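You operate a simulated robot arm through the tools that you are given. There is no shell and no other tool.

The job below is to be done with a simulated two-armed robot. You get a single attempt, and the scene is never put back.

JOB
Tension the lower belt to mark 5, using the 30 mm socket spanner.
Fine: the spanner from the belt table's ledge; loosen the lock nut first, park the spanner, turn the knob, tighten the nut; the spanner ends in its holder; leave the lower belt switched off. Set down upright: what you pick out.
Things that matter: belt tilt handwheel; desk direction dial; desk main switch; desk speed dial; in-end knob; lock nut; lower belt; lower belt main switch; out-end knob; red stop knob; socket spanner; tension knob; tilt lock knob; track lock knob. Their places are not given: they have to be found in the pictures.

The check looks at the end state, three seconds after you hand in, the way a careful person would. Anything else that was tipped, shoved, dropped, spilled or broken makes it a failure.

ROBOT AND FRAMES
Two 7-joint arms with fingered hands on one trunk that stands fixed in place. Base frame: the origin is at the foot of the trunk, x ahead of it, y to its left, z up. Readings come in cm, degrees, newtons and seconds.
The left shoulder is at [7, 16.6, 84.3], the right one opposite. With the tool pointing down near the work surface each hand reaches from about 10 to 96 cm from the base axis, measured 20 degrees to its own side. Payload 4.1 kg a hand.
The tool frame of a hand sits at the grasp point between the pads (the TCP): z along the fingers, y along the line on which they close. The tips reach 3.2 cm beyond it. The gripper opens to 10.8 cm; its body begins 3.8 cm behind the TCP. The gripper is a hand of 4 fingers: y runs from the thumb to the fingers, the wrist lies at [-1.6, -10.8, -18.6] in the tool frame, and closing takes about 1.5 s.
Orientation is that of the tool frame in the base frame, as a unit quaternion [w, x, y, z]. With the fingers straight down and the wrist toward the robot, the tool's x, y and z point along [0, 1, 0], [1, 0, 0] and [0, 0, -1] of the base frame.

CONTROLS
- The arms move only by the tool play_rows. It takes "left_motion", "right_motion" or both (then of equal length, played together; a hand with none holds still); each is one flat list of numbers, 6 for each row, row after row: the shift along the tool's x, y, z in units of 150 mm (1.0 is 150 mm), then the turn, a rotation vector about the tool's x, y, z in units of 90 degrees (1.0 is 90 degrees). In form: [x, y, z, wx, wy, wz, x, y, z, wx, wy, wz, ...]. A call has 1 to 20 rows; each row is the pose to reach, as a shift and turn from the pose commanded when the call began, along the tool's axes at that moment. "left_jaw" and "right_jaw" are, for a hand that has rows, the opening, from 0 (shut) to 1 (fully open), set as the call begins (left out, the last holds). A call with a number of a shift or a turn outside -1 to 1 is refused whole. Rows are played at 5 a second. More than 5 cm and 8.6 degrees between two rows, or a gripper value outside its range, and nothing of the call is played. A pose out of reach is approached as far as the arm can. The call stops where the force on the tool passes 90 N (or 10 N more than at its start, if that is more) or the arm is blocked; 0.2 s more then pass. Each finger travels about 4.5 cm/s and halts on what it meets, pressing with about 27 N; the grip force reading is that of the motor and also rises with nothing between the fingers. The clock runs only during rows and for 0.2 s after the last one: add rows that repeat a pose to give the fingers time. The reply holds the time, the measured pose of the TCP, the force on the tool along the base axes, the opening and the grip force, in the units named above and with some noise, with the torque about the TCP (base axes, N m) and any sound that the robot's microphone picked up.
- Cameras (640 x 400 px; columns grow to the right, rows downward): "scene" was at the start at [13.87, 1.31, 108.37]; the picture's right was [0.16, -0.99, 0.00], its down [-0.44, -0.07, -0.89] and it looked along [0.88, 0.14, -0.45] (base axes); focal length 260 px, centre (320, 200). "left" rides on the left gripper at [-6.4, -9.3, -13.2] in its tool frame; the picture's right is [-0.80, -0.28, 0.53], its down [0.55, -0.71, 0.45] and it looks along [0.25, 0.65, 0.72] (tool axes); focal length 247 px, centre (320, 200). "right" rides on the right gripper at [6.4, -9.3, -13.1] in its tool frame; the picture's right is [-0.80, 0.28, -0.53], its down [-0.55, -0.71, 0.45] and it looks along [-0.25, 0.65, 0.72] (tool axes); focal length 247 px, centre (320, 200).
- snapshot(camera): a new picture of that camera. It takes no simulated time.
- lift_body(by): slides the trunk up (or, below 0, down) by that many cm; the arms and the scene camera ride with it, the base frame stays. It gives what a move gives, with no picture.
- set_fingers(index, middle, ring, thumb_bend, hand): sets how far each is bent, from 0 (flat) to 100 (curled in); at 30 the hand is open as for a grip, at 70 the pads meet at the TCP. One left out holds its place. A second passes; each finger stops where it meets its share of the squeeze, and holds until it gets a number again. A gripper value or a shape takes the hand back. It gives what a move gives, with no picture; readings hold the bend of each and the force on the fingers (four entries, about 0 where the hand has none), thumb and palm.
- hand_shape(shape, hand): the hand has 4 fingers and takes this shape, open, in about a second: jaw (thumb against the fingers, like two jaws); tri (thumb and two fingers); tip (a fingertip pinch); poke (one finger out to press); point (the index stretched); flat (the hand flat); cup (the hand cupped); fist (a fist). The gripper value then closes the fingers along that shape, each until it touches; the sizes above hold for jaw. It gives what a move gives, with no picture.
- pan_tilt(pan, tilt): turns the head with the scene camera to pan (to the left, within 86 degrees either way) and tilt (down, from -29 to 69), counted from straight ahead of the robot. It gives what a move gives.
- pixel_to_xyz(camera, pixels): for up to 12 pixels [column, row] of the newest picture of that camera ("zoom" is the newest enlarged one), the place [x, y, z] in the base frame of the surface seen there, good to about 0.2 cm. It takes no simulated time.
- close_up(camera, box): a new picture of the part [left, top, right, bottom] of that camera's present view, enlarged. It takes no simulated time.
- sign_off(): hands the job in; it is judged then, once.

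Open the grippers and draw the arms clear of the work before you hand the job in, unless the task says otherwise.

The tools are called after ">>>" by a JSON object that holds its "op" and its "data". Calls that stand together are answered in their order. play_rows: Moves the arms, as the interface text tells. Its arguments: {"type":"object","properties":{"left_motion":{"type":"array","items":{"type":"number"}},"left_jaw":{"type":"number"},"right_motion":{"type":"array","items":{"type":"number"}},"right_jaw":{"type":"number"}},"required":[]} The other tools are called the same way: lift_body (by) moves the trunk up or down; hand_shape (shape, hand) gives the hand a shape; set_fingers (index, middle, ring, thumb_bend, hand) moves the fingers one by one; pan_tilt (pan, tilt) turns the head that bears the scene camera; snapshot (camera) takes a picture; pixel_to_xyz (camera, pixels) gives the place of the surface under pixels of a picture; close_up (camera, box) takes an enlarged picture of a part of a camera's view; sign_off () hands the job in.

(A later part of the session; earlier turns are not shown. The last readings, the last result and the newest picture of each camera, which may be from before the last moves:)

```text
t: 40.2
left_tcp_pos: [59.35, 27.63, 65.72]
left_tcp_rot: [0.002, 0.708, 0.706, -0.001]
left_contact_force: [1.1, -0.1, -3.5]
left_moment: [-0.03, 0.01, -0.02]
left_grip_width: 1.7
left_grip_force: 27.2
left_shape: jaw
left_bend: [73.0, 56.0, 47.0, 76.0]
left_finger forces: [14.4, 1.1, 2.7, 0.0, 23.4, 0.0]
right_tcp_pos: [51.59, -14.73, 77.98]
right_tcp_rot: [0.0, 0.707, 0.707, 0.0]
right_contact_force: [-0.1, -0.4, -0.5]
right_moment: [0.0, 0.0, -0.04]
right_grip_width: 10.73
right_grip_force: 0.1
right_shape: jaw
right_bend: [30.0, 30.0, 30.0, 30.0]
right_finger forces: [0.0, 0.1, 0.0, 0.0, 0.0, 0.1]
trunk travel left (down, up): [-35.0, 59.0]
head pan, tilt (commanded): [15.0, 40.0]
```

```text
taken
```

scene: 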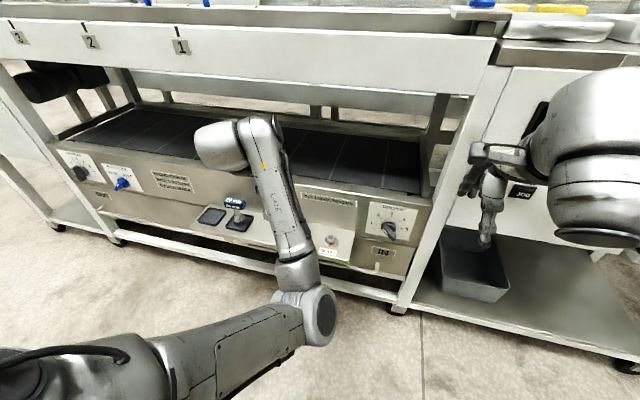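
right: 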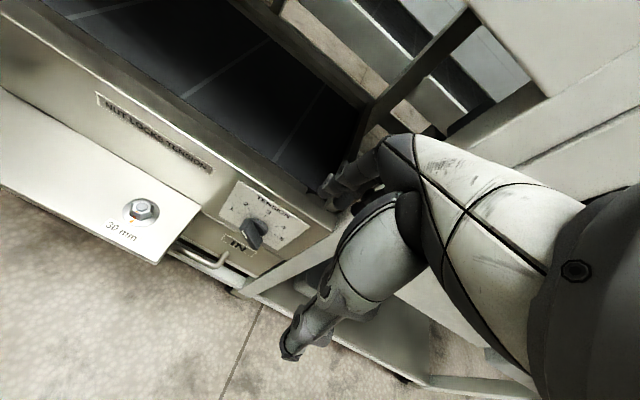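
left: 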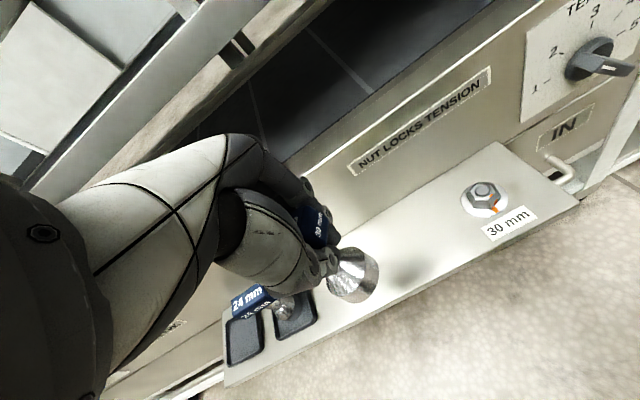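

The hand is upright again at (59.4, 27.6, 65.7). I zoom in to see how the spanner sits in the grip now.

>>> {"op": "close_up", "data": {"camera": "left", "box": [240, 160, 400, 320]}}

>>> {"op": "close_up", "data": {"camera": "scene", "box": [180, 110, 340, 250]}}

>>> {"op": "close_up", "data": {"camera": "scene", "box": [300, 195, 430, 275]}}

```text
2.50 times, centred on (320, 240) of left
```

zoom: 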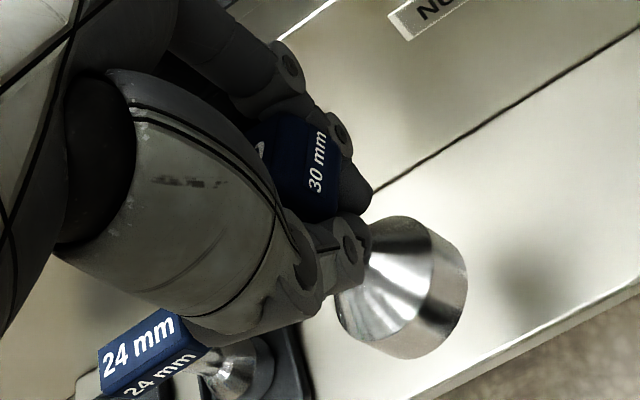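

```text
2.86 times, centred on (260, 180) of scene
```

zoom: 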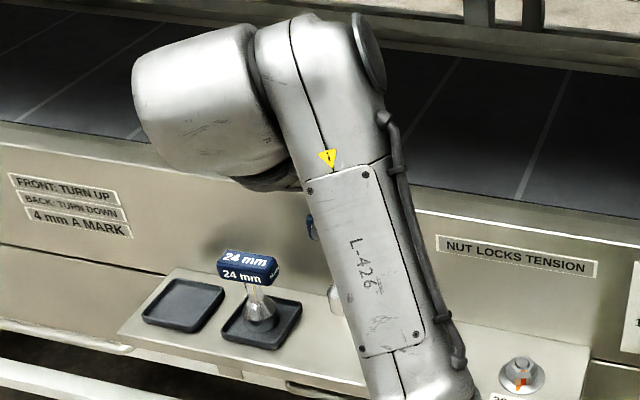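

```text
4.92 times, centred on (365, 235) of scene
```

zoom: 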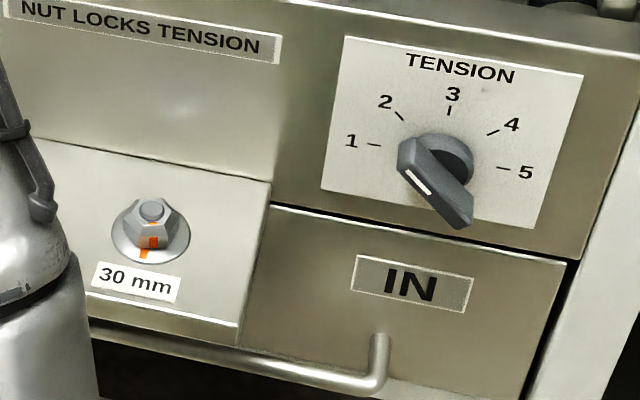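

The spanner has twisted in the grip by some 30–45°, so I will set it back in its tray and re-grasp it squarely. First I measure the socket rim relative to the TCP.

>>> {"op": "close_up", "data": {"camera": "left", "box": [280, 200, 400, 320]}}

>>> {"op": "pixel_to_xyz", "data": {"camera": "zoom", "pixels": [[452, 255], [445, 295], [420, 330], [385, 350], [345, 348], [310, 330], [430, 215], [400, 190], [280, 170], [255, 120], [300, 100], [330, 150]]}}

```text
3.33 times, centred on (340, 260) of left
```

zoom: 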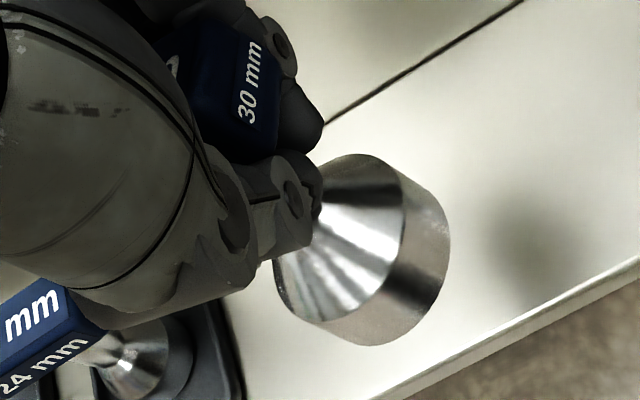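

```text
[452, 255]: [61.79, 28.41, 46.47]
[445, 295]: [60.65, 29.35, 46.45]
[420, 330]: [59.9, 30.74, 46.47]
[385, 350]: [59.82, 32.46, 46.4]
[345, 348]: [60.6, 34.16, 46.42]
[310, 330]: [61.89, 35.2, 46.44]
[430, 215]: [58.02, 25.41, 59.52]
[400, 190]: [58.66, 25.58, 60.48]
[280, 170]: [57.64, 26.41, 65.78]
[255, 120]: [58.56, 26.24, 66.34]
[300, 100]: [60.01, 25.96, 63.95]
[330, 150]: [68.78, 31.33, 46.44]
```

>>> {"op": "pixel_to_xyz", "data": {"camera": "zoom", "pixels": [[446, 240], [442, 270], [430, 298], [410, 322], [385, 340], [355, 342], [405, 215], [400, 245], [380, 285], [345, 310], [215, 60], [240, 150]]}}

```text
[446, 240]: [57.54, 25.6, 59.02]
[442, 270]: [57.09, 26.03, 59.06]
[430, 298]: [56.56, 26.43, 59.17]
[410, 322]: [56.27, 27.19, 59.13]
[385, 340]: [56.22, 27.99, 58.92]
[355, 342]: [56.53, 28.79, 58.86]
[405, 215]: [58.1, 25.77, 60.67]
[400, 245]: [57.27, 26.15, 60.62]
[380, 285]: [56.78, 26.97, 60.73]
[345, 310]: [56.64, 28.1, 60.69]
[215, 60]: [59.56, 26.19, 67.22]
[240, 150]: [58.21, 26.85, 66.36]
```

The spanner now sits about 1.5 cm higher in the hand and leans about 10° (bottom toward the robot): rim centre (58.2, 27.6, 58.9), TCP (59.35, 27.6, 65.7). I tilt the hand −10° about tool x to make it upright, and measure again.

>>> {"op": "play_rows", "data": {"left_motion": [0, 0, 0, -0.03, 0, 0, 0, 0, 0, -0.06, 0, 0, 0, 0, 0, -0.09, 0, 0, 0, 0, 0, -0.11, 0, 0, 0, 0, 0, -0.11, 0, 0]}}

>>> {"op": "close_up", "data": {"camera": "left", "box": [280, 200, 400, 320]}}

>>> {"op": "pixel_to_xyz", "data": {"camera": "zoom", "pixels": [[446, 240], [442, 270], [430, 298], [410, 322], [385, 340], [355, 342], [405, 215], [400, 245], [380, 285], [345, 310], [215, 60], [240, 150]]}}

```text
t: 41.4
left_tcp_pos: [59.63, 28.91, 66.7]
left_tcp_rot: [0.062, 0.698, 0.709, 0.072]
left_contact_force: [0.1, 0.0, -3.1]
left_moment: [-0.01, 0.01, 0.01]
left_grip_width: 1.7
left_grip_force: 27.0
left_shape: jaw
left_bend: [73.0, 56.0, 47.0, 76.0]
left_finger forces: [14.4, 1.1, 2.6, 0.0, 23.6, 0.0]
right_tcp_pos: [51.49, -14.71, 77.88]
right_tcp_rot: [0.0, 0.707, 0.707, 0.0]
right_contact_force: [0.8, 0.4, 0.0]
right_moment: [-0.02, -0.03, -0.01]
right_grip_width: 10.79
right_grip_force: 0.1
right_shape: jaw
right_bend: [30.0, 30.0, 30.0, 30.0]
right_finger forces: [0.0, 0.1, 0.0, 0.0, 0.0, 0.0]
trunk travel left (down, up): [-35.0, 59.0]
head pan, tilt (commanded): [15.0, 40.0]
```

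```text
3.33 times, centred on (340, 260) of left
```

zoom: 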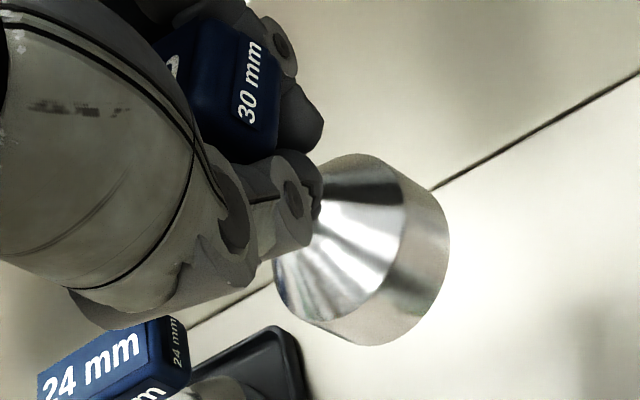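

```text
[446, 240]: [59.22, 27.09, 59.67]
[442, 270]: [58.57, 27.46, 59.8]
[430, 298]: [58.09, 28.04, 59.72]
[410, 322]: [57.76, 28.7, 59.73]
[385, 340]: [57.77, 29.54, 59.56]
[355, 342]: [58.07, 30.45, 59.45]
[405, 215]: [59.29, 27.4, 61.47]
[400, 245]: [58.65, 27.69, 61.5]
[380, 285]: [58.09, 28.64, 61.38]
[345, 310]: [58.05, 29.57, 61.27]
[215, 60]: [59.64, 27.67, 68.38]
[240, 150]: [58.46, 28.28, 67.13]
```

The spanner now hangs close to vertical (rim centre (59.75, 29.1) under the TCP), but the arm lags its command by about 1.5 cm. I hold for a moment to see whether it settles.

>>> {"op": "play_rows", "data": {"left_motion": [0, 0, 0, 0, 0, 0, 0, 0, 0, 0, 0, 0, 0, 0, 0, 0, 0, 0]}}

>>> {"op": "snapshot", "data": {"camera": "scene"}}

```text
t: 42.2
left_tcp_pos: [59.46, 29.07, 66.58]
left_tcp_rot: [0.059, 0.699, 0.709, 0.072]
left_contact_force: [1.1, 1.2, -4.0]
left_moment: [-0.01, 0.0, 0.0]
left_grip_width: 1.7
left_grip_force: 26.9
left_shape: jaw
left_bend: [73.0, 56.0, 47.0, 76.0]
left_finger forces: [14.4, 1.1, 2.5, 0.1, 23.5, 0.0]
right_tcp_pos: [51.65, -14.62, 78.05]
right_tcp_rot: [-0.001, 0.707, 0.707, -0.001]
right_contact_force: [0.2, -0.6, 0.3]
right_moment: [-0.01, -0.01, -0.02]
right_grip_width: 10.73
right_grip_force: 0.1
right_shape: jaw
right_bend: [30.0, 30.0, 30.0, 30.0]
right_finger forces: [0.1, 0.0, 0.1, 0.0, 0.1, 0.0]
trunk travel left (down, up): [-35.0, 59.0]
head pan, tilt (commanded): [15.0, 40.0]
```

```text
taken
```

scene: 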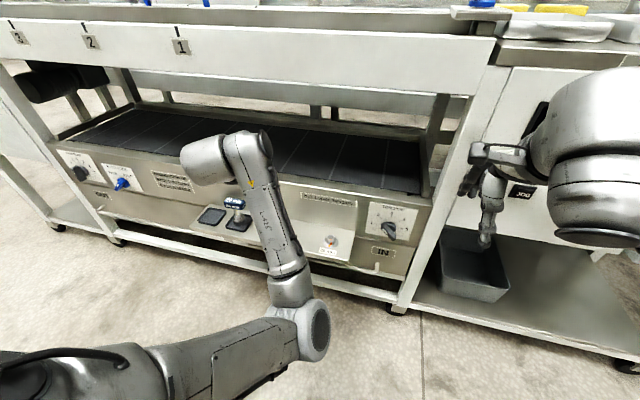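

The elbow has swung inward and low (scene (315,330)), which is why it tracks poorly. I move left in steps, toward the tray, where the posture should recover.

>>> {"op": "play_rows", "data": {"left_motion": [0.13, 0, 0, 0, 0, 0, 0.26, 0, 0, 0, 0, 0, 0.39, 0, 0, 0, 0, 0, 0.52, 0, 0, 0, 0, 0, 0.65, 0, 0, 0, 0, 0, 0.65, 0, 0, 0, 0, 0]}}

>>> {"op": "snapshot", "data": {"camera": "scene"}}

```text
t: 43.6
left_tcp_pos: [59.29, 37.06, 65.54]
left_tcp_rot: [0.064, 0.707, 0.702, 0.057]
left_contact_force: [0.4, 0.3, -2.3]
left_moment: [-0.02, 0.03, 0.0]
left_grip_width: 1.7
left_grip_force: 26.8
left_shape: jaw
left_bend: [73.0, 56.0, 47.0, 77.0]
left_finger forces: [14.5, 1.1, 2.4, 0.0, 23.4, 0.1]
right_tcp_pos: [51.56, -14.64, 78.06]
right_tcp_rot: [0.0, 0.707, 0.707, -0.001]
right_contact_force: [0.8, 0.6, 0.4]
right_moment: [-0.03, 0.01, -0.01]
right_grip_width: 10.76
right_grip_force: 0.2
right_shape: jaw
right_bend: [30.0, 30.0, 30.0, 30.0]
right_finger forces: [0.0, 0.0, 0.0, 0.0, 0.0, 0.1]
trunk travel left (down, up): [-35.0, 59.0]
head pan, tilt (commanded): [15.0, 40.0]
```

```text
taken
```

scene: 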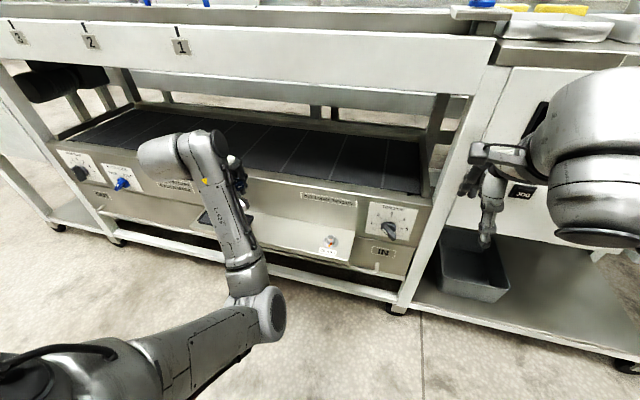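

Tracking is good again at y≈37. I continue to y≈52 over the tray's side.

>>> {"op": "play_rows", "data": {"left_motion": [0.17, 0, -0.02, 0, 0, 0, 0.34, 0, -0.04, 0, 0, 0, 0.51, 0, -0.05, 0, 0, 0, 0.68, 0, -0.05, 0, 0, 0, 0.85, 0, -0.05, 0, 0, 0, 1.0, 0, -0.05, 0, 0, 0, 1.0, 0, -0.05, 0, 0, 0]}}

>>> {"op": "snapshot", "data": {"camera": "scene"}}

>>> {"op": "snapshot", "data": {"camera": "left"}}

```text
t: 45.2
left_tcp_pos: [59.15, 52.24, 66.09]
left_tcp_rot: [0.063, 0.706, 0.703, 0.058]
left_contact_force: [-0.6, 0.0, -2.9]
left_moment: [-0.05, 0.01, -0.01]
left_grip_width: 1.69
left_grip_force: 27.5
left_shape: jaw
left_bend: [73.0, 56.0, 47.0, 77.0]
left_finger forces: [14.8, 1.0, 2.5, 0.0, 23.6, 0.0]
right_tcp_pos: [51.52, -14.67, 78.03]
right_tcp_rot: [0.0, 0.707, 0.707, 0.0]
right_contact_force: [0.2, 0.7, 0.4]
right_moment: [-0.01, 0.03, 0.0]
right_grip_width: 10.77
right_grip_force: 0.0
right_shape: jaw
right_bend: [30.0, 30.0, 30.0, 30.0]
right_finger forces: [0.0, 0.0, 0.1, 0.0, 0.1, 0.0]
trunk travel left (down, up): [-35.0, 59.0]
head pan, tilt (commanded): [15.0, 40.0]
```

```text
taken
```

scene: 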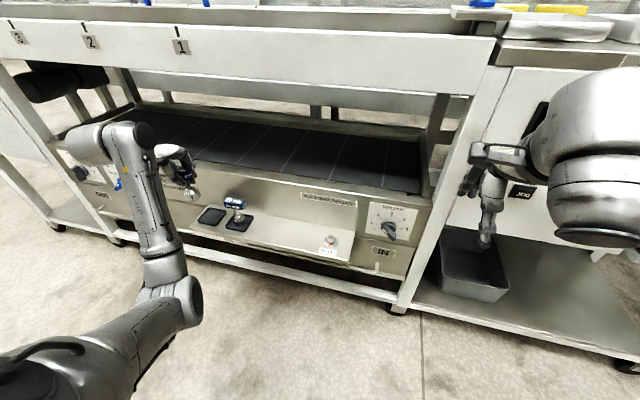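

```text
taken
```

left: 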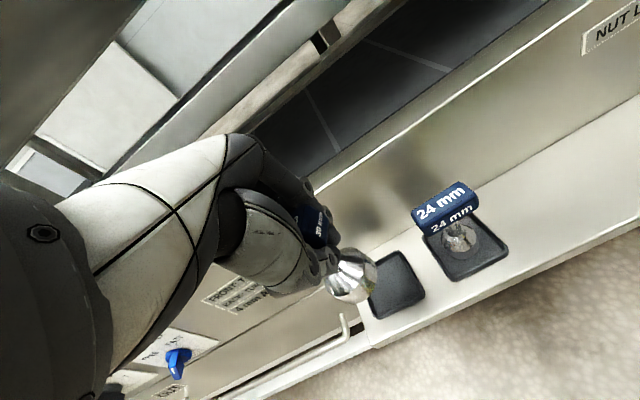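

The spanner hangs beside the tray. I zoom in on it from the scene camera to judge its lean and measure it.

>>> {"op": "close_up", "data": {"camera": "scene", "box": [130, 120, 260, 240]}}

>>> {"op": "close_up", "data": {"camera": "left", "box": [280, 180, 440, 330]}}

>>> {"op": "pixel_to_xyz", "data": {"camera": "zoom", "pixels": [[384, 255], [375, 290], [355, 320], [320, 340], [285, 342], [345, 220], [360, 230], [355, 260], [340, 290], [300, 320], [565, 330], [380, 390]]}}

```text
3.33 times, centred on (195, 180) of scene
```

zoom: 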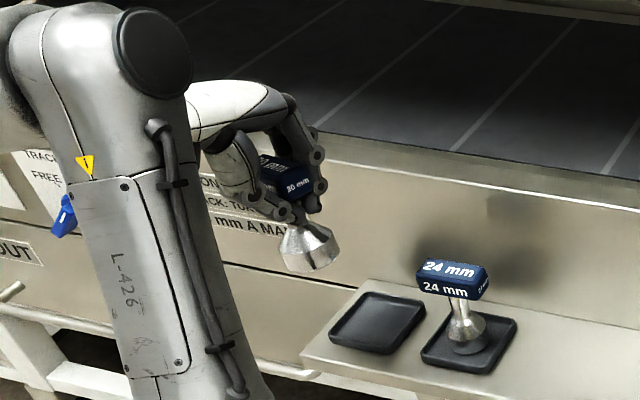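

```text
2.67 times, centred on (360, 255) of left
```

zoom: 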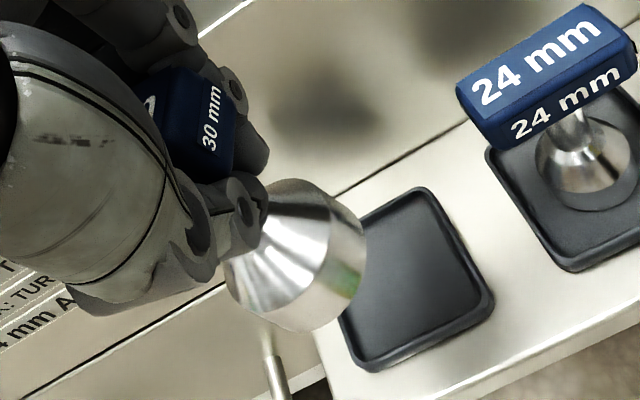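

```text
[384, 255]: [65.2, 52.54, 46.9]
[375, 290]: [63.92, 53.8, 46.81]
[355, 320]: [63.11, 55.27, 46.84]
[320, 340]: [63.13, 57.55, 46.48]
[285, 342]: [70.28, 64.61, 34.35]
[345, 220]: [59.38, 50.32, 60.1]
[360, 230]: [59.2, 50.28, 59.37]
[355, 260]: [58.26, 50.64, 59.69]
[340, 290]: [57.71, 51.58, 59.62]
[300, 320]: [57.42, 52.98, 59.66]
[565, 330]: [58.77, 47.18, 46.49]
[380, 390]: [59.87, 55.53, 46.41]
```

Rim centre is ≈(59.4, 52.2) at z≈59.2, tray centre ≈(63.65, 52.2). I move +4.25 cm in x and lower 8.5 cm, then re-measure.

>>> {"op": "play_rows", "data": {"left_motion": [0.0005, 0.14, 0.024, 0, 0, 0, 0.001, 0.279, 0.048, 0, 0, 0, 0.002, 0.255, 0.188, 0, 0, 0, 0.003, 0.23, 0.328, 0, 0, 0, 0.004, 0.206, 0.467, 0, 0, 0, 0.005, 0.182, 0.606, 0, 0, 0, 0.005, 0.182, 0.606, 0, 0, 0]}}

>>> {"op": "close_up", "data": {"camera": "scene", "box": [150, 150, 270, 250]}}

>>> {"op": "close_up", "data": {"camera": "left", "box": [280, 180, 440, 330]}}

>>> {"op": "pixel_to_xyz", "data": {"camera": "zoom", "pixels": [[360, 230], [355, 260], [340, 290], [320, 310], [300, 320], [270, 320], [350, 205], [345, 225], [420, 200], [430, 300], [480, 260], [380, 340]]}}

```text
t: 46.8
left_tcp_pos: [63.64, 52.33, 57.64]
left_tcp_rot: [0.063, 0.706, 0.703, 0.058]
left_contact_force: [0.0, 1.3, -2.6]
left_moment: [-0.06, 0.02, 0.02]
left_grip_width: 1.72
left_grip_force: 26.9
left_shape: jaw
left_bend: [73.0, 56.0, 48.0, 77.0]
left_finger forces: [14.8, 1.1, 2.5, 0.1, 23.3, 0.1]
right_tcp_pos: [51.46, -14.59, 78.08]
right_tcp_rot: [-0.001, 0.707, 0.707, -0.001]
right_contact_force: [0.7, 0.0, 0.0]
right_moment: [-0.01, -0.02, 0.04]
right_grip_width: 10.74
right_grip_force: 0.2
right_shape: jaw
right_bend: [30.0, 30.0, 30.0, 30.0]
right_finger forces: [0.1, 0.1, 0.0, 0.1, 0.1, 0.0]
trunk travel left (down, up): [-35.0, 59.0]
head pan, tilt (commanded): [15.0, 40.0]
```

```text
4.00 times, centred on (210, 200) of scene
```

zoom: 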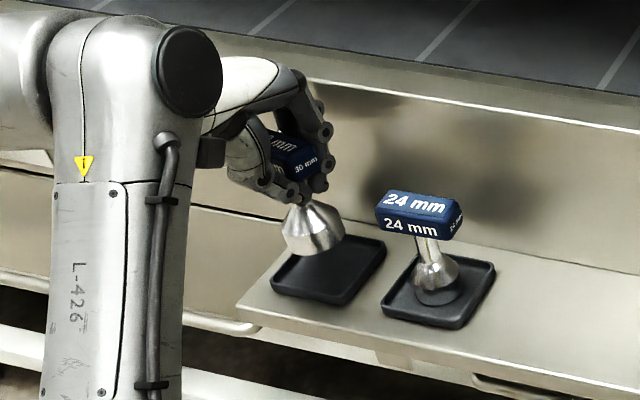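

```text
2.67 times, centred on (360, 255) of left
```

zoom: 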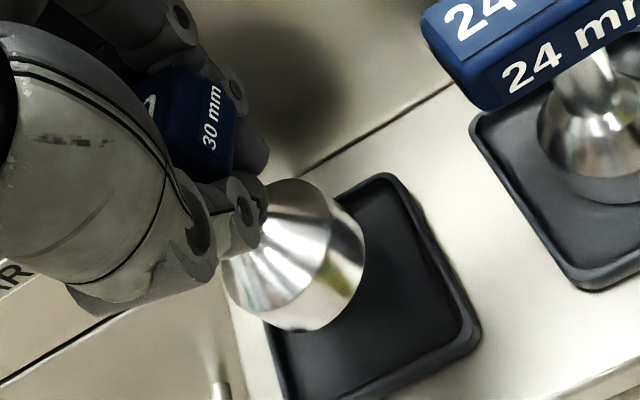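

```text
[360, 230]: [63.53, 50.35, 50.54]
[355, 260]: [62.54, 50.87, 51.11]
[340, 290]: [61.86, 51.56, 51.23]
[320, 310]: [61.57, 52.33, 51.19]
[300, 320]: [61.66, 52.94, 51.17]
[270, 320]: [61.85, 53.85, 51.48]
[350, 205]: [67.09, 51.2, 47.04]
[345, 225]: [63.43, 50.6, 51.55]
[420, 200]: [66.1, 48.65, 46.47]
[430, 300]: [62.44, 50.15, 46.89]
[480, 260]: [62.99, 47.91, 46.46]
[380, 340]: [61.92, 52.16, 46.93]
```

The rim is centred over the tray at about (63.6, 52.45), bottom z≈50.6. I lower 3.4 cm with a slight −y shift, then creep to contact.

>>> {"op": "play_rows", "data": {"left_motion": [-0.01, -0.0115, 0.066, 0, 0, 0, -0.01, -0.023, 0.131, 0, 0, 0, -0.01, -0.034, 0.197, 0, 0, 0, -0.01, -0.0387, 0.223, 0, 0, 0, -0.01, -0.0387, 0.223, 0, 0, 0]}}

>>> {"op": "play_rows", "data": {"left_motion": [0, -0.0023, 0.013, 0, 0, 0, 0, -0.0034, 0.02, 0, 0, 0, 0, -0.0034, 0.02, 0, 0, 0]}}

>>> {"op": "close_up", "data": {"camera": "left", "box": [280, 180, 440, 330]}}

```text
t: 48.0
left_tcp_pos: [63.52, 52.08, 54.64]
left_tcp_rot: [0.063, 0.706, 0.702, 0.06]
left_contact_force: [-3.6, -5.5, 10.6]
left_moment: [-0.16, 0.12, 0.03]
left_grip_width: 1.73
left_grip_force: 27.0
left_shape: jaw
left_bend: [73.0, 56.0, 49.0, 78.0]
left_finger forces: [12.1, 1.0, 2.5, 0.1, 27.2, 0.0]
right_tcp_pos: [51.48, -14.7, 78.16]
right_tcp_rot: [0.0, 0.707, 0.707, 0.0]
right_contact_force: [-0.1, 0.0, -0.5]
right_moment: [-0.02, 0.01, 0.02]
right_grip_width: 10.79
right_grip_force: 0.1
right_shape: jaw
right_bend: [30.0, 30.0, 30.0, 30.0]
right_finger forces: [0.0, 0.1, 0.0, 0.0, 0.1, 0.1]
trunk travel left (down, up): [-35.0, 59.0]
head pan, tilt (commanded): [15.0, 40.0]
```

```text
t: 48.8
left_tcp_pos: [63.63, 51.87, 54.38]
left_tcp_rot: [0.063, 0.706, 0.703, 0.061]
left_contact_force: [-9.0, -11.7, 19.8]
left_moment: [-0.33, 0.21, -0.03]
left_grip_width: 1.8
left_grip_force: 27.0
left_shape: jaw
left_bend: [73.0, 56.0, 51.0, 79.0]
left_finger forces: [11.6, 1.0, 2.4, 0.0, 32.9, 0.0]
right_tcp_pos: [51.39, -14.84, 78.07]
right_tcp_rot: [-0.001, 0.707, 0.707, 0.001]
right_contact_force: [0.0, -0.7, 0.5]
right_moment: [0.03, 0.06, -0.01]
right_grip_width: 10.74
right_grip_force: 0.0
right_shape: jaw
right_bend: [30.0, 30.0, 30.0, 30.0]
right_finger forces: [0.0, 0.0, 0.0, 0.0, 0.0, 0.0]
trunk travel left (down, up): [-35.0, 59.0]
head pan, tilt (commanded): [15.0, 40.0]
```

```text
2.67 times, centred on (360, 255) of left
```

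zoom: 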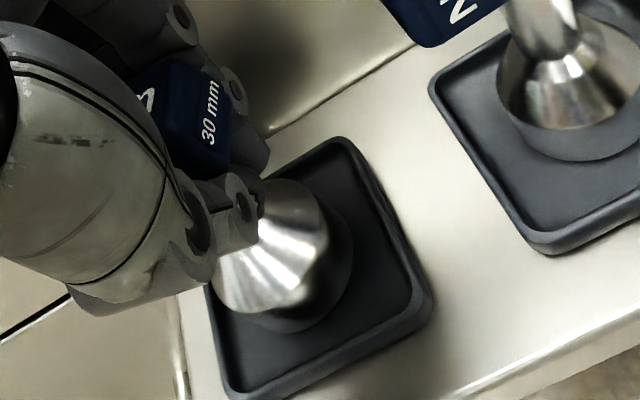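

The socket stands on the tray floor (20 N). I ease up 0.2 cm and check its uprightness before opening.

>>> {"op": "play_rows", "data": {"left_motion": [0, 0.002, -0.012, 0, 0, 0, 0, 0.003, -0.018, 0, 0, 0, 0, 0.003, -0.018, 0, 0, 0]}}

>>> {"op": "close_up", "data": {"camera": "scene", "box": [150, 160, 260, 250]}}

>>> {"op": "close_up", "data": {"camera": "left", "box": [290, 200, 410, 320]}}

```text
t: 49.6
left_tcp_pos: [63.48, 52.07, 54.44]
left_tcp_rot: [0.063, 0.706, 0.703, 0.059]
left_contact_force: [-3.1, -6.2, 8.3]
left_moment: [-0.26, 0.08, -0.04]
left_grip_width: 1.8
left_grip_force: 26.8
left_shape: jaw
left_bend: [73.0, 56.0, 52.0, 79.0]
left_finger forces: [11.7, 1.1, 2.8, 0.1, 27.8, 0.0]
right_tcp_pos: [51.44, -14.65, 78.0]
right_tcp_rot: [0.001, 0.707, 0.707, -0.001]
right_contact_force: [0.0, 0.5, 0.4]
right_moment: [-0.02, 0.01, 0.02]
right_grip_width: 10.76
right_grip_force: 0.1
right_shape: jaw
right_bend: [30.0, 30.0, 30.0, 30.0]
right_finger forces: [0.0, 0.0, 0.1, 0.0, 0.1, 0.0]
trunk travel left (down, up): [-35.0, 59.0]
head pan, tilt (commanded): [15.0, 40.0]
```

```text
4.44 times, centred on (205, 205) of scene
```

zoom: 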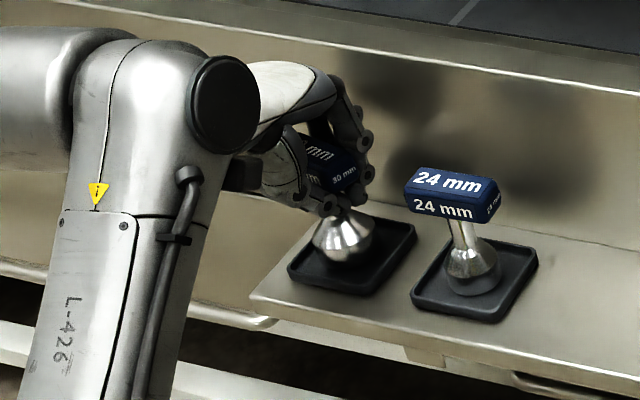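

```text
3.33 times, centred on (350, 260) of left
```

zoom: 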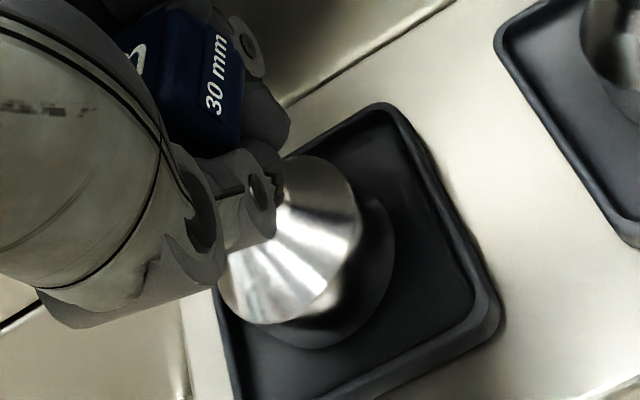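

The socket stands inside the tray. I open the hand gently (to 0.3) so that it can settle upright between the fingers.

>>> {"op": "play_rows", "data": {"left_motion": [0, 0, 0, 0, 0, 0, 0, 0, 0, 0, 0, 0, 0, 0, 0, 0, 0, 0, 0, 0, 0, 0, 0, 0], "left_jaw": 0.3}}

>>> {"op": "close_up", "data": {"camera": "scene", "box": [150, 160, 260, 250]}}

>>> {"op": "close_up", "data": {"camera": "left", "box": [270, 180, 410, 320]}}

```text
t: 50.6
left_tcp_pos: [63.67, 52.2, 54.28]
left_tcp_rot: [0.063, 0.706, 0.703, 0.058]
left_contact_force: [-0.7, 0.1, -0.9]
left_moment: [-0.02, 0.0, 0.02]
left_grip_width: 3.22
left_grip_force: 0.0
left_shape: jaw
left_bend: [74.0, 54.0, 52.0, 74.0]
left_finger forces: [0.0, 0.0, 0.0, 0.1, 0.0, 0.0]
right_tcp_pos: [51.61, -14.7, 77.94]
right_tcp_rot: [0.0, 0.708, 0.706, 0.0]
right_contact_force: [0.2, -0.1, 0.1]
right_moment: [0.01, 0.03, 0.02]
right_grip_width: 10.75
right_grip_force: 0.0
right_shape: jaw
right_bend: [30.0, 30.0, 30.0, 30.0]
right_finger forces: [0.0, 0.0, 0.0, 0.0, 0.0, 0.0]
trunk travel left (down, up): [-35.0, 59.0]
head pan, tilt (commanded): [15.0, 40.0]
```

```text
4.44 times, centred on (205, 205) of scene
```

zoom: 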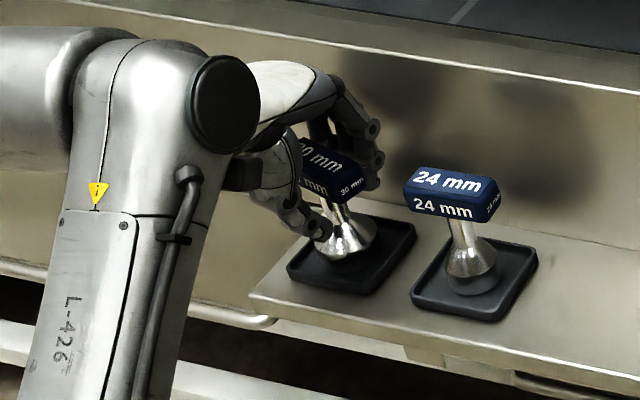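

```text
2.86 times, centred on (340, 250) of left
```

zoom: 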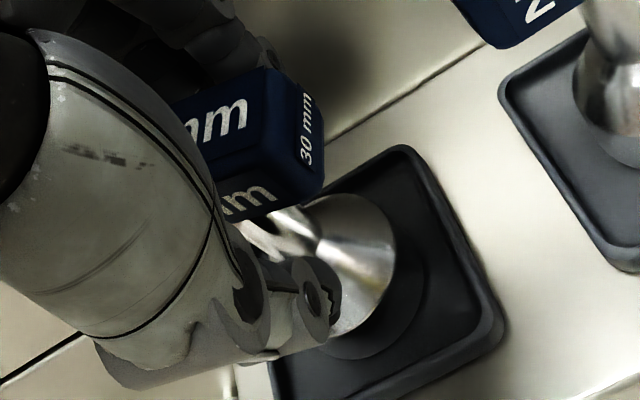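

The 30 mm spanner now stands upright in its tray, its bar turned about 20° clockwise. I open a bit more and lift the hand straight off.

>>> {"op": "play_rows", "data": {"left_motion": [0, 0, 0, 0, 0, 0, 0, 0, 0, 0, 0, 0, -0.001, 0.023, -0.131, 0, 0, 0, -0.002, 0.046, -0.263, 0, 0, 0, -0.003, 0.068, -0.394, 0, 0, 0, -0.004, 0.091, -0.525, 0, 0, 0, -0.004, 0.091, -0.525, 0, 0, 0], "left_jaw": 0.45}}

>>> {"op": "close_up", "data": {"camera": "scene", "box": [150, 140, 270, 250]}}

>>> {"op": "snapshot", "data": {"camera": "left"}}

```text
t: 52.2
left_tcp_pos: [63.7, 52.09, 62.38]
left_tcp_rot: [0.063, 0.706, 0.703, 0.058]
left_contact_force: [-0.4, -0.4, 0.4]
left_moment: [0.01, -0.01, 0.04]
left_grip_width: 4.8
left_grip_force: 0.0
left_shape: jaw
left_bend: [74.0, 47.0, 44.0, 72.0]
left_finger forces: [0.1, 0.0, 0.0, 0.0, 0.0, 0.0]
right_tcp_pos: [51.54, -14.64, 77.98]
right_tcp_rot: [-0.001, 0.707, 0.708, 0.0]
right_contact_force: [0.4, -0.1, -0.4]
right_moment: [-0.02, 0.0, -0.01]
right_grip_width: 10.78
right_grip_force: 0.1
right_shape: jaw
right_bend: [30.0, 30.0, 30.0, 30.0]
right_finger forces: [0.0, 0.0, 0.1, 0.1, 0.0, 0.0]
trunk travel left (down, up): [-35.0, 59.0]
head pan, tilt (commanded): [15.0, 40.0]
```

```text
3.64 times, centred on (210, 195) of scene
```

zoom: 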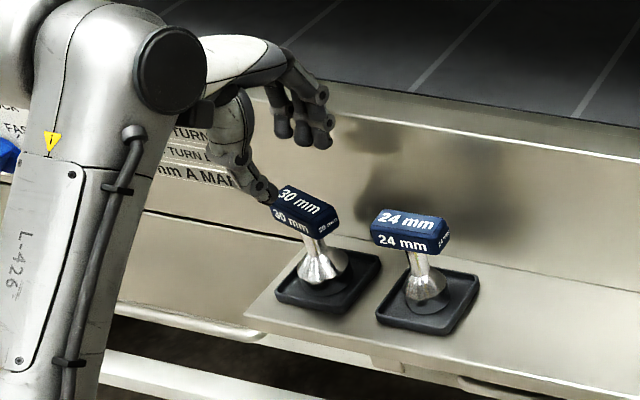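

```text
taken
```

left: 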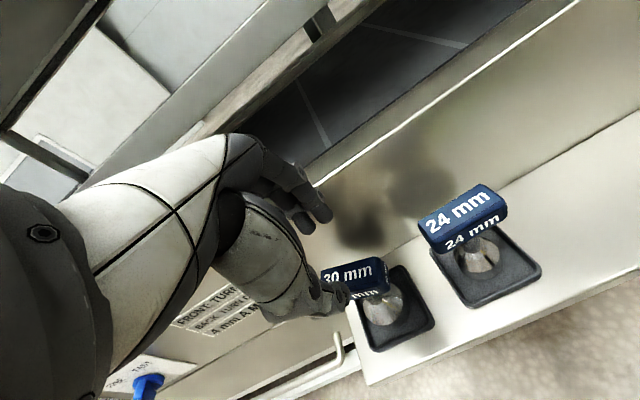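

Both spanners stand upright. I pull back and up, levelling the hand and yawing it 30° clockwise, to bring the elbow back outward.

>>> {"op": "play_rows", "data": {"left_motion": [-0.0015, -0.11, -0.13, 0.02, 0, 0.0, -0.003, -0.225, -0.265, 0.04, 0, 0.06, -0.0045, -0.337, -0.4, 0.06, 0, 0.12, -0.006, -0.45, -0.53, 0.08, 0, 0.18, -0.0075, -0.56, -0.66, 0.1, 0, 0.24, -0.009, -0.674, -0.793, 0.11, 0, 0.3, -0.009, -0.674, -0.793, 0.11, 0, 0.33, -0.009, -0.674, -0.793, 0.11, 0, 0.33], "left_jaw": 0.5}}

>>> {"op": "snapshot", "data": {"camera": "scene"}}

```text
t: 54.0
left_tcp_pos: [51.7, 52.05, 72.26]
left_tcp_rot: [-0.014, 0.866, 0.5, 0.013]
left_contact_force: [-0.2, 0.3, 0.3]
left_moment: [-0.03, 0.01, 0.01]
left_grip_width: 5.36
left_grip_force: 0.0
left_shape: jaw
left_bend: [74.0, 45.0, 42.0, 71.0]
left_finger forces: [0.0, 0.0, 0.1, 0.1, 0.0, 0.1]
right_tcp_pos: [51.52, -14.66, 77.99]
right_tcp_rot: [-0.001, 0.707, 0.707, -0.001]
right_contact_force: [0.0, -1.0, -0.3]
right_moment: [-0.02, 0.01, -0.05]
right_grip_width: 10.75
right_grip_force: 0.1
right_shape: jaw
right_bend: [30.0, 30.0, 30.0, 30.0]
right_finger forces: [0.0, 0.1, 0.0, 0.0, 0.1, 0.0]
trunk travel left (down, up): [-35.0, 59.0]
head pan, tilt (commanded): [15.0, 40.0]
```

```text
taken
```

scene: 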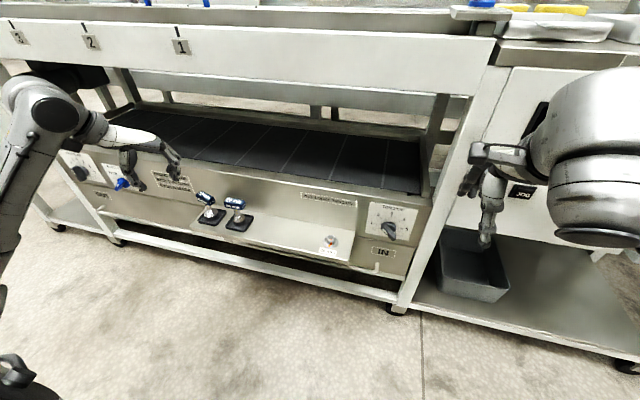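

The elbow is now out to the left. I zoom in on the 30 mm spanner to get its bar's direction and centre.

>>> {"op": "close_up", "data": {"camera": "scene", "box": [180, 175, 260, 240]}}

>>> {"op": "pixel_to_xyz", "data": {"camera": "zoom", "pixels": [[145, 138], [215, 178], [205, 128], [270, 165], [140, 160], [200, 210], [175, 150], [240, 160], [262, 190], [232, 250], [260, 300], [235, 230]]}}

```text
6.15 times, centred on (220, 208) of scene
```

zoom: 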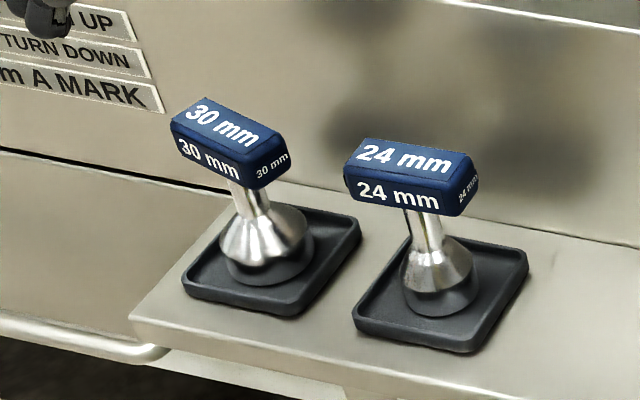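

```text
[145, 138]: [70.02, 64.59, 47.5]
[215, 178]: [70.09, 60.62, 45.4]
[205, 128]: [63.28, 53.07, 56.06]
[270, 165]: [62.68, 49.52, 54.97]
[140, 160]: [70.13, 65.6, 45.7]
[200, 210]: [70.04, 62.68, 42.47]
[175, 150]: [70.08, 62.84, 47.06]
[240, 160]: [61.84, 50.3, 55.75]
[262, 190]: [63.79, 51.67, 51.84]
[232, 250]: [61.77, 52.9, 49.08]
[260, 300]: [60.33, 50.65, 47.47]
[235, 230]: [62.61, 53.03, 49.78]
```

>>> {"op": "pixel_to_xyz", "data": {"camera": "zoom", "pixels": [[208, 101], [280, 138], [177, 124], [240, 158], [180, 145], [240, 180], [285, 160], [225, 130], [255, 185], [250, 240], [300, 230], [225, 245]]}}

>>> {"op": "snapshot", "data": {"camera": "left"}}

```text
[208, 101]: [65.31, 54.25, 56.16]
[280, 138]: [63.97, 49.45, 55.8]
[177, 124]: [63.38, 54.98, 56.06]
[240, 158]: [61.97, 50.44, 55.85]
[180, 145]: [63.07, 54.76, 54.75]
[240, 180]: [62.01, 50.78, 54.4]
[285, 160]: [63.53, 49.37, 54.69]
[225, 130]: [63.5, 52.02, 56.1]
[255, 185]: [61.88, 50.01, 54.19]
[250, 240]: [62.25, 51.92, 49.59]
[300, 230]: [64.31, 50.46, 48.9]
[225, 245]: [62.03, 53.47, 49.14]
```

```text
taken
```

left: 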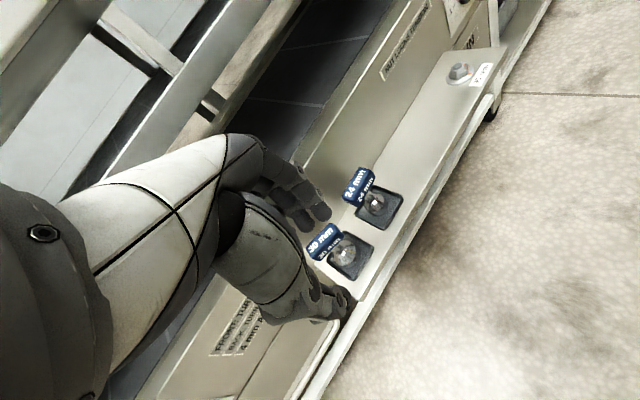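

The bar's centre is (63.66, 52.28) and it is turned 16.5° clockwise. I approach over it with the hand yawed −16.5° and level, opening 0.4.

>>> {"op": "play_rows", "data": {"left_motion": [0.066, 0.115, 0.08, -0.0007, -0.004, -0.025, 0.131, 0.23, 0.164, -0.0015, -0.008, -0.05, 0.197, 0.345, 0.245, -0.0022, -0.012, -0.075, 0.263, 0.46, 0.327, -0.003, -0.016, -0.1, 0.328, 0.574, 0.41, -0.0037, -0.02, -0.125, 0.394, 0.689, 0.491, -0.0044, -0.0239, -0.15, 0.394, 0.689, 0.491, -0.0044, -0.0239, -0.15], "left_jaw": 0.4}}

>>> {"op": "snapshot", "data": {"camera": "left"}}

>>> {"op": "snapshot", "data": {"camera": "scene"}}

```text
t: 55.6
left_tcp_pos: [63.6, 52.3, 65.02]
left_tcp_rot: [0.0, 0.8, 0.6, 0.0]
left_contact_force: [-0.4, -0.5, 0.7]
left_moment: [0.04, -0.01, -0.02]
left_grip_width: 4.35
left_grip_force: 0.0
left_shape: jaw
left_bend: [74.0, 49.0, 47.0, 73.0]
left_finger forces: [0.1, 0.1, 0.1, 0.0, 0.0, 0.1]
right_tcp_pos: [51.44, -14.71, 78.01]
right_tcp_rot: [0.0, 0.707, 0.707, -0.001]
right_contact_force: [-0.2, 0.5, -0.9]
right_moment: [-0.01, 0.02, 0.01]
right_grip_width: 10.75
right_grip_force: 0.0
right_shape: jaw
right_bend: [30.0, 30.0, 30.0, 30.0]
right_finger forces: [0.0, 0.0, 0.0, 0.0, 0.1, 0.0]
trunk travel left (down, up): [-35.0, 59.0]
head pan, tilt (commanded): [15.0, 40.0]
```

```text
taken
```

left: 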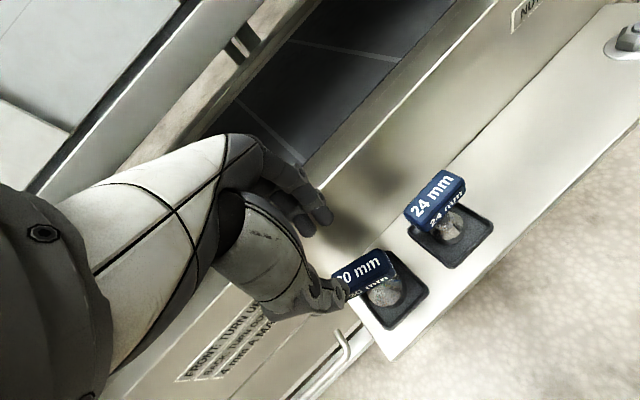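

```text
taken
```

scene: 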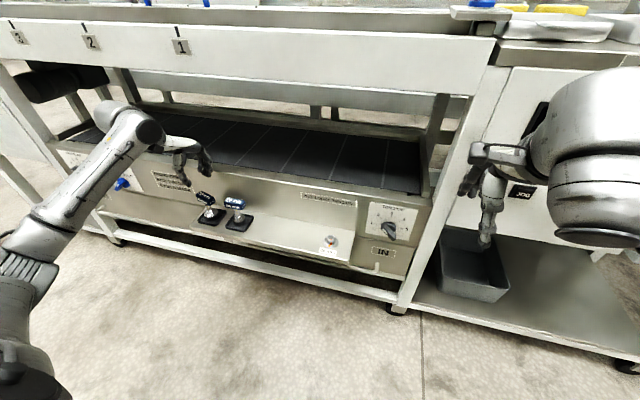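

The hand is aligned over the bar. I lower 5.5 cm until the tips are just above the bar and look.

>>> {"op": "play_rows", "data": {"left_motion": [0, 0, 0.13, 0, 0, 0, 0, 0, 0.26, 0, 0, 0, 0, 0, 0.365, 0, 0, 0, 0, 0, 0.365, 0, 0, 0]}}

>>> {"op": "close_up", "data": {"camera": "left", "box": [240, 160, 440, 340]}}

>>> {"op": "close_up", "data": {"camera": "scene", "box": [140, 130, 260, 240]}}

```text
t: 56.6
left_tcp_pos: [63.51, 52.39, 59.58]
left_tcp_rot: [-0.001, 0.8, 0.6, -0.001]
left_contact_force: [-0.1, 0.1, -0.3]
left_moment: [0.02, -0.01, -0.04]
left_grip_width: 4.36
left_grip_force: 0.1
left_shape: jaw
left_bend: [74.0, 49.0, 47.0, 73.0]
left_finger forces: [0.0, 0.1, 0.0, 0.1, 0.1, 0.0]
right_tcp_pos: [51.55, -14.55, 78.06]
right_tcp_rot: [0.0, 0.707, 0.707, 0.0]
right_contact_force: [0.2, -1.4, -0.1]
right_moment: [-0.02, 0.04, -0.02]
right_grip_width: 10.76
right_grip_force: 0.1
right_shape: jaw
right_bend: [30.0, 30.0, 30.0, 30.0]
right_finger forces: [0.0, 0.1, 0.0, 0.0, 0.1, 0.0]
trunk travel left (down, up): [-35.0, 59.0]
head pan, tilt (commanded): [15.0, 40.0]
```

```text
2.22 times, centred on (340, 250) of left
```

zoom: 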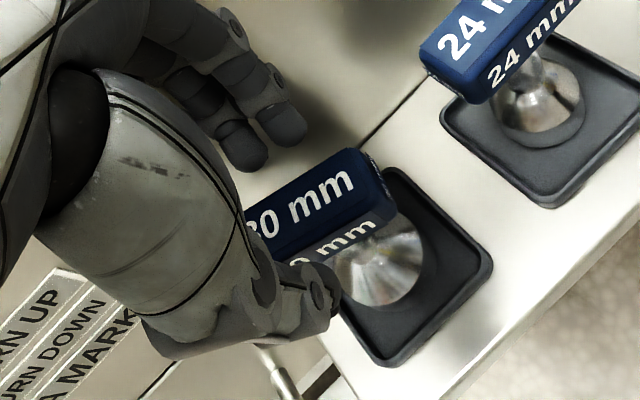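

```text
3.64 times, centred on (200, 185) of scene
```

zoom: 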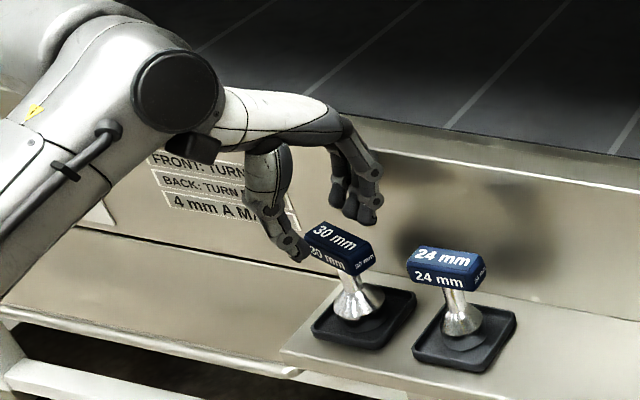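

Thumb and fingers straddle the bar cleanly. I lower 4.5 cm more and close on it.

>>> {"op": "play_rows", "data": {"left_motion": [0, 0, 0.1, 0, 0, 0, 0, 0, 0.2, 0, 0, 0, 0, 0, 0.3, 0, 0, 0, 0, 0, 0.3, 0, 0, 0]}}

>>> {"op": "play_rows", "data": {"left_motion": [0, 0, 0, 0, 0, 0, 0, 0, 0, 0, 0, 0, 0, 0, 0, 0, 0, 0, 0, 0, 0, 0, 0, 0, 0, 0, 0, 0, 0, 0, 0, 0, 0, 0, 0, 0, 0, 0, 0, 0, 0, 0, 0, 0, 0, 0, 0, 0], "left_jaw": 0}}

>>> {"op": "close_up", "data": {"camera": "left", "box": [240, 160, 440, 340]}}

>>> {"op": "close_up", "data": {"camera": "scene", "box": [140, 130, 260, 240]}}

```text
t: 57.6
left_tcp_pos: [63.47, 52.25, 54.96]
left_tcp_rot: [-0.001, 0.8, 0.6, 0.0]
left_contact_force: [0.1, -0.2, -0.1]
left_moment: [0.04, 0.02, 0.01]
left_grip_width: 4.39
left_grip_force: 0.1
left_shape: jaw
left_bend: [74.0, 49.0, 47.0, 73.0]
left_finger forces: [0.0, 0.0, 0.0, 0.0, 0.0, 0.0]
right_tcp_pos: [51.67, -14.62, 78.04]
right_tcp_rot: [0.0, 0.707, 0.707, -0.001]
right_contact_force: [-0.2, -0.2, 0.6]
right_moment: [0.0, -0.01, 0.0]
right_grip_width: 10.77
right_grip_force: 0.2
right_shape: jaw
right_bend: [30.0, 30.0, 30.0, 30.0]
right_finger forces: [0.0, 0.0, 0.0, 0.0, 0.0, 0.0]
trunk travel left (down, up): [-35.0, 59.0]
head pan, tilt (commanded): [15.0, 40.0]
```

```text
t: 59.4
left_tcp_pos: [63.5, 52.29, 54.99]
left_tcp_rot: [-0.001, 0.8, 0.6, -0.001]
left_contact_force: [0.5, 0.3, 0.1]
left_moment: [0.0, 0.01, 0.03]
left_grip_width: 1.58
left_grip_force: 27.1
left_shape: jaw
left_bend: [73.0, 63.0, 65.0, 76.0]
left_finger forces: [12.4, 6.4, 2.3, 0.1, 22.6, 0.0]
right_tcp_pos: [51.59, -14.71, 78.1]
right_tcp_rot: [-0.001, 0.708, 0.707, -0.002]
right_contact_force: [0.4, -0.1, -1.1]
right_moment: [0.03, 0.03, 0.01]
right_grip_width: 10.77
right_grip_force: 0.1
right_shape: jaw
right_bend: [30.0, 30.0, 30.0, 30.0]
right_finger forces: [0.0, 0.1, 0.1, 0.0, 0.0, 0.0]
trunk travel left (down, up): [-35.0, 59.0]
head pan, tilt (commanded): [15.0, 40.0]
```

```text
2.22 times, centred on (340, 250) of left
```

zoom: 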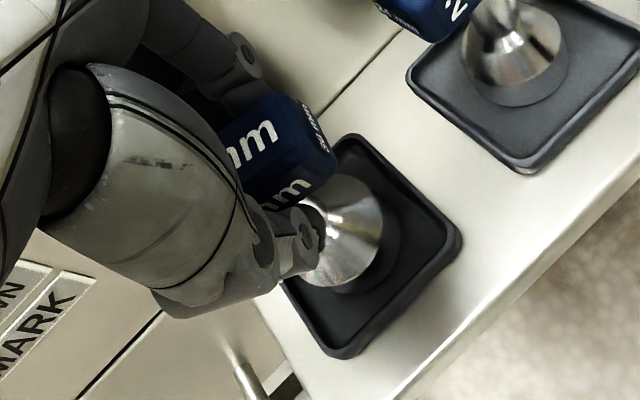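

```text
3.64 times, centred on (200, 185) of scene
```

zoom: 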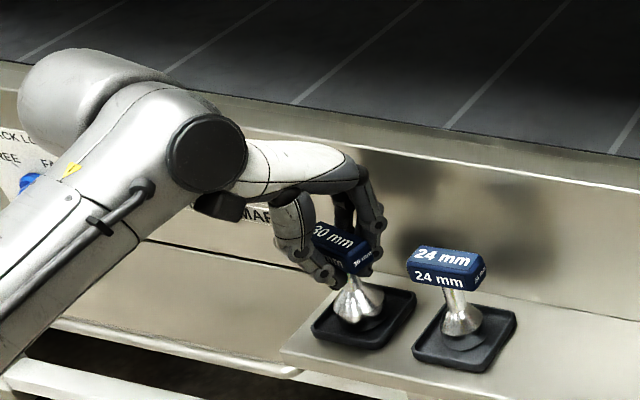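

A firm grip (1.6 cm, all fingers loaded). I lift straight up 5 cm, then up and back from the panel.

>>> {"op": "play_rows", "data": {"left_motion": [0, 0, -0.08, 0, 0, 0, 0, 0, -0.2, 0, 0, 0, 0, 0, -0.34, 0, 0, 0, -0.033, -0.112, -0.46, 0, 0, 0, -0.066, -0.224, -0.58, 0, 0, 0, -0.1, -0.336, -0.7, 0, 0, 0, -0.131, -0.448, -0.8, 0, 0, 0, -0.131, -0.448, -0.8, 0, 0, 0]}}

>>> {"op": "play_rows", "data": {"left_motion": [-0.19, 0.056, 0, 0, 0, 0, -0.38, 0.112, 0, 0, 0, 0, -0.57, 0.167, 0, 0, 0, 0, -0.76, 0.223, 0, 0, 0, 0, -0.95, 0.279, 0, 0, 0, 0, -0.95, 0.279, 0, 0, 0, 0]}}

>>> {"op": "snapshot", "data": {"camera": "scene"}}

>>> {"op": "snapshot", "data": {"camera": "left"}}

```text
t: 61.2
left_tcp_pos: [56.6, 52.41, 67.2]
left_tcp_rot: [-0.001, 0.801, 0.599, 0.0]
left_contact_force: [0.1, 0.5, -2.8]
left_moment: [-0.03, -0.01, 0.03]
left_grip_width: 1.59
left_grip_force: 27.3
left_shape: jaw
left_bend: [73.0, 63.0, 66.0, 76.0]
left_finger forces: [12.5, 6.6, 2.4, 0.1, 22.7, 0.0]
right_tcp_pos: [51.52, -14.62, 77.98]
right_tcp_rot: [0.0, 0.707, 0.707, 0.0]
right_contact_force: [0.9, 0.2, -0.4]
right_moment: [0.03, -0.04, 0.01]
right_grip_width: 10.75
right_grip_force: 0.0
right_shape: jaw
right_bend: [30.0, 30.0, 30.0, 30.0]
right_finger forces: [0.0, 0.0, 0.0, 0.1, 0.0, 0.0]
trunk travel left (down, up): [-35.0, 59.0]
head pan, tilt (commanded): [15.0, 40.0]
```

```text
t: 62.6
left_tcp_pos: [56.54, 37.58, 66.9]
left_tcp_rot: [-0.001, 0.8, 0.6, -0.002]
left_contact_force: [0.1, -0.3, -2.9]
left_moment: [-0.02, -0.03, 0.01]
left_grip_width: 1.61
left_grip_force: 27.2
left_shape: jaw
left_bend: [73.0, 63.0, 66.0, 76.0]
left_finger forces: [12.6, 6.8, 2.4, 0.0, 22.7, 0.1]
right_tcp_pos: [51.56, -14.59, 78.01]
right_tcp_rot: [0.0, 0.707, 0.707, -0.001]
right_contact_force: [0.0, 0.0, 1.0]
right_moment: [-0.01, -0.04, -0.03]
right_grip_width: 10.77
right_grip_force: 0.2
right_shape: jaw
right_bend: [30.0, 30.0, 30.0, 30.0]
right_finger forces: [0.0, 0.1, 0.1, 0.0, 0.0, 0.1]
trunk travel left (down, up): [-35.0, 59.0]
head pan, tilt (commanded): [15.0, 40.0]
```

```text
taken
```

scene: 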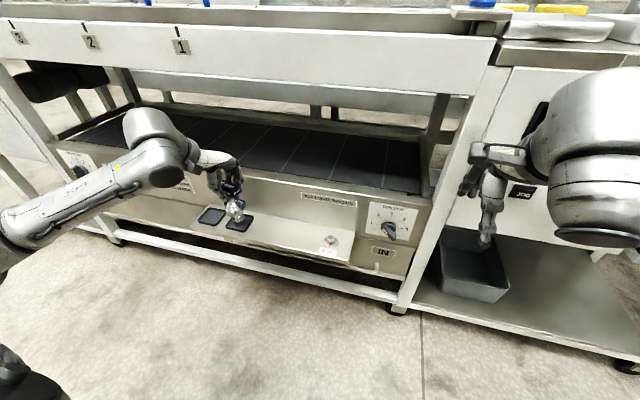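

```text
taken
```

left: 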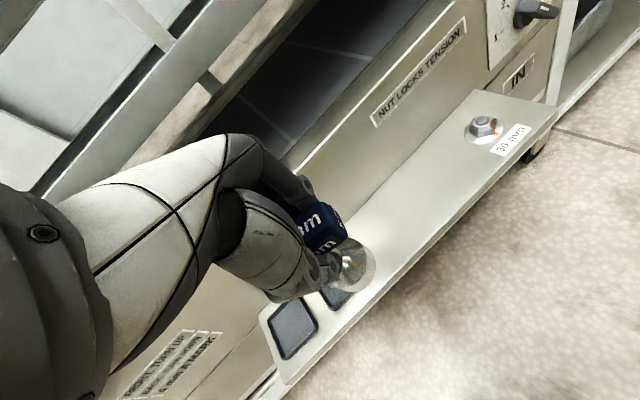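

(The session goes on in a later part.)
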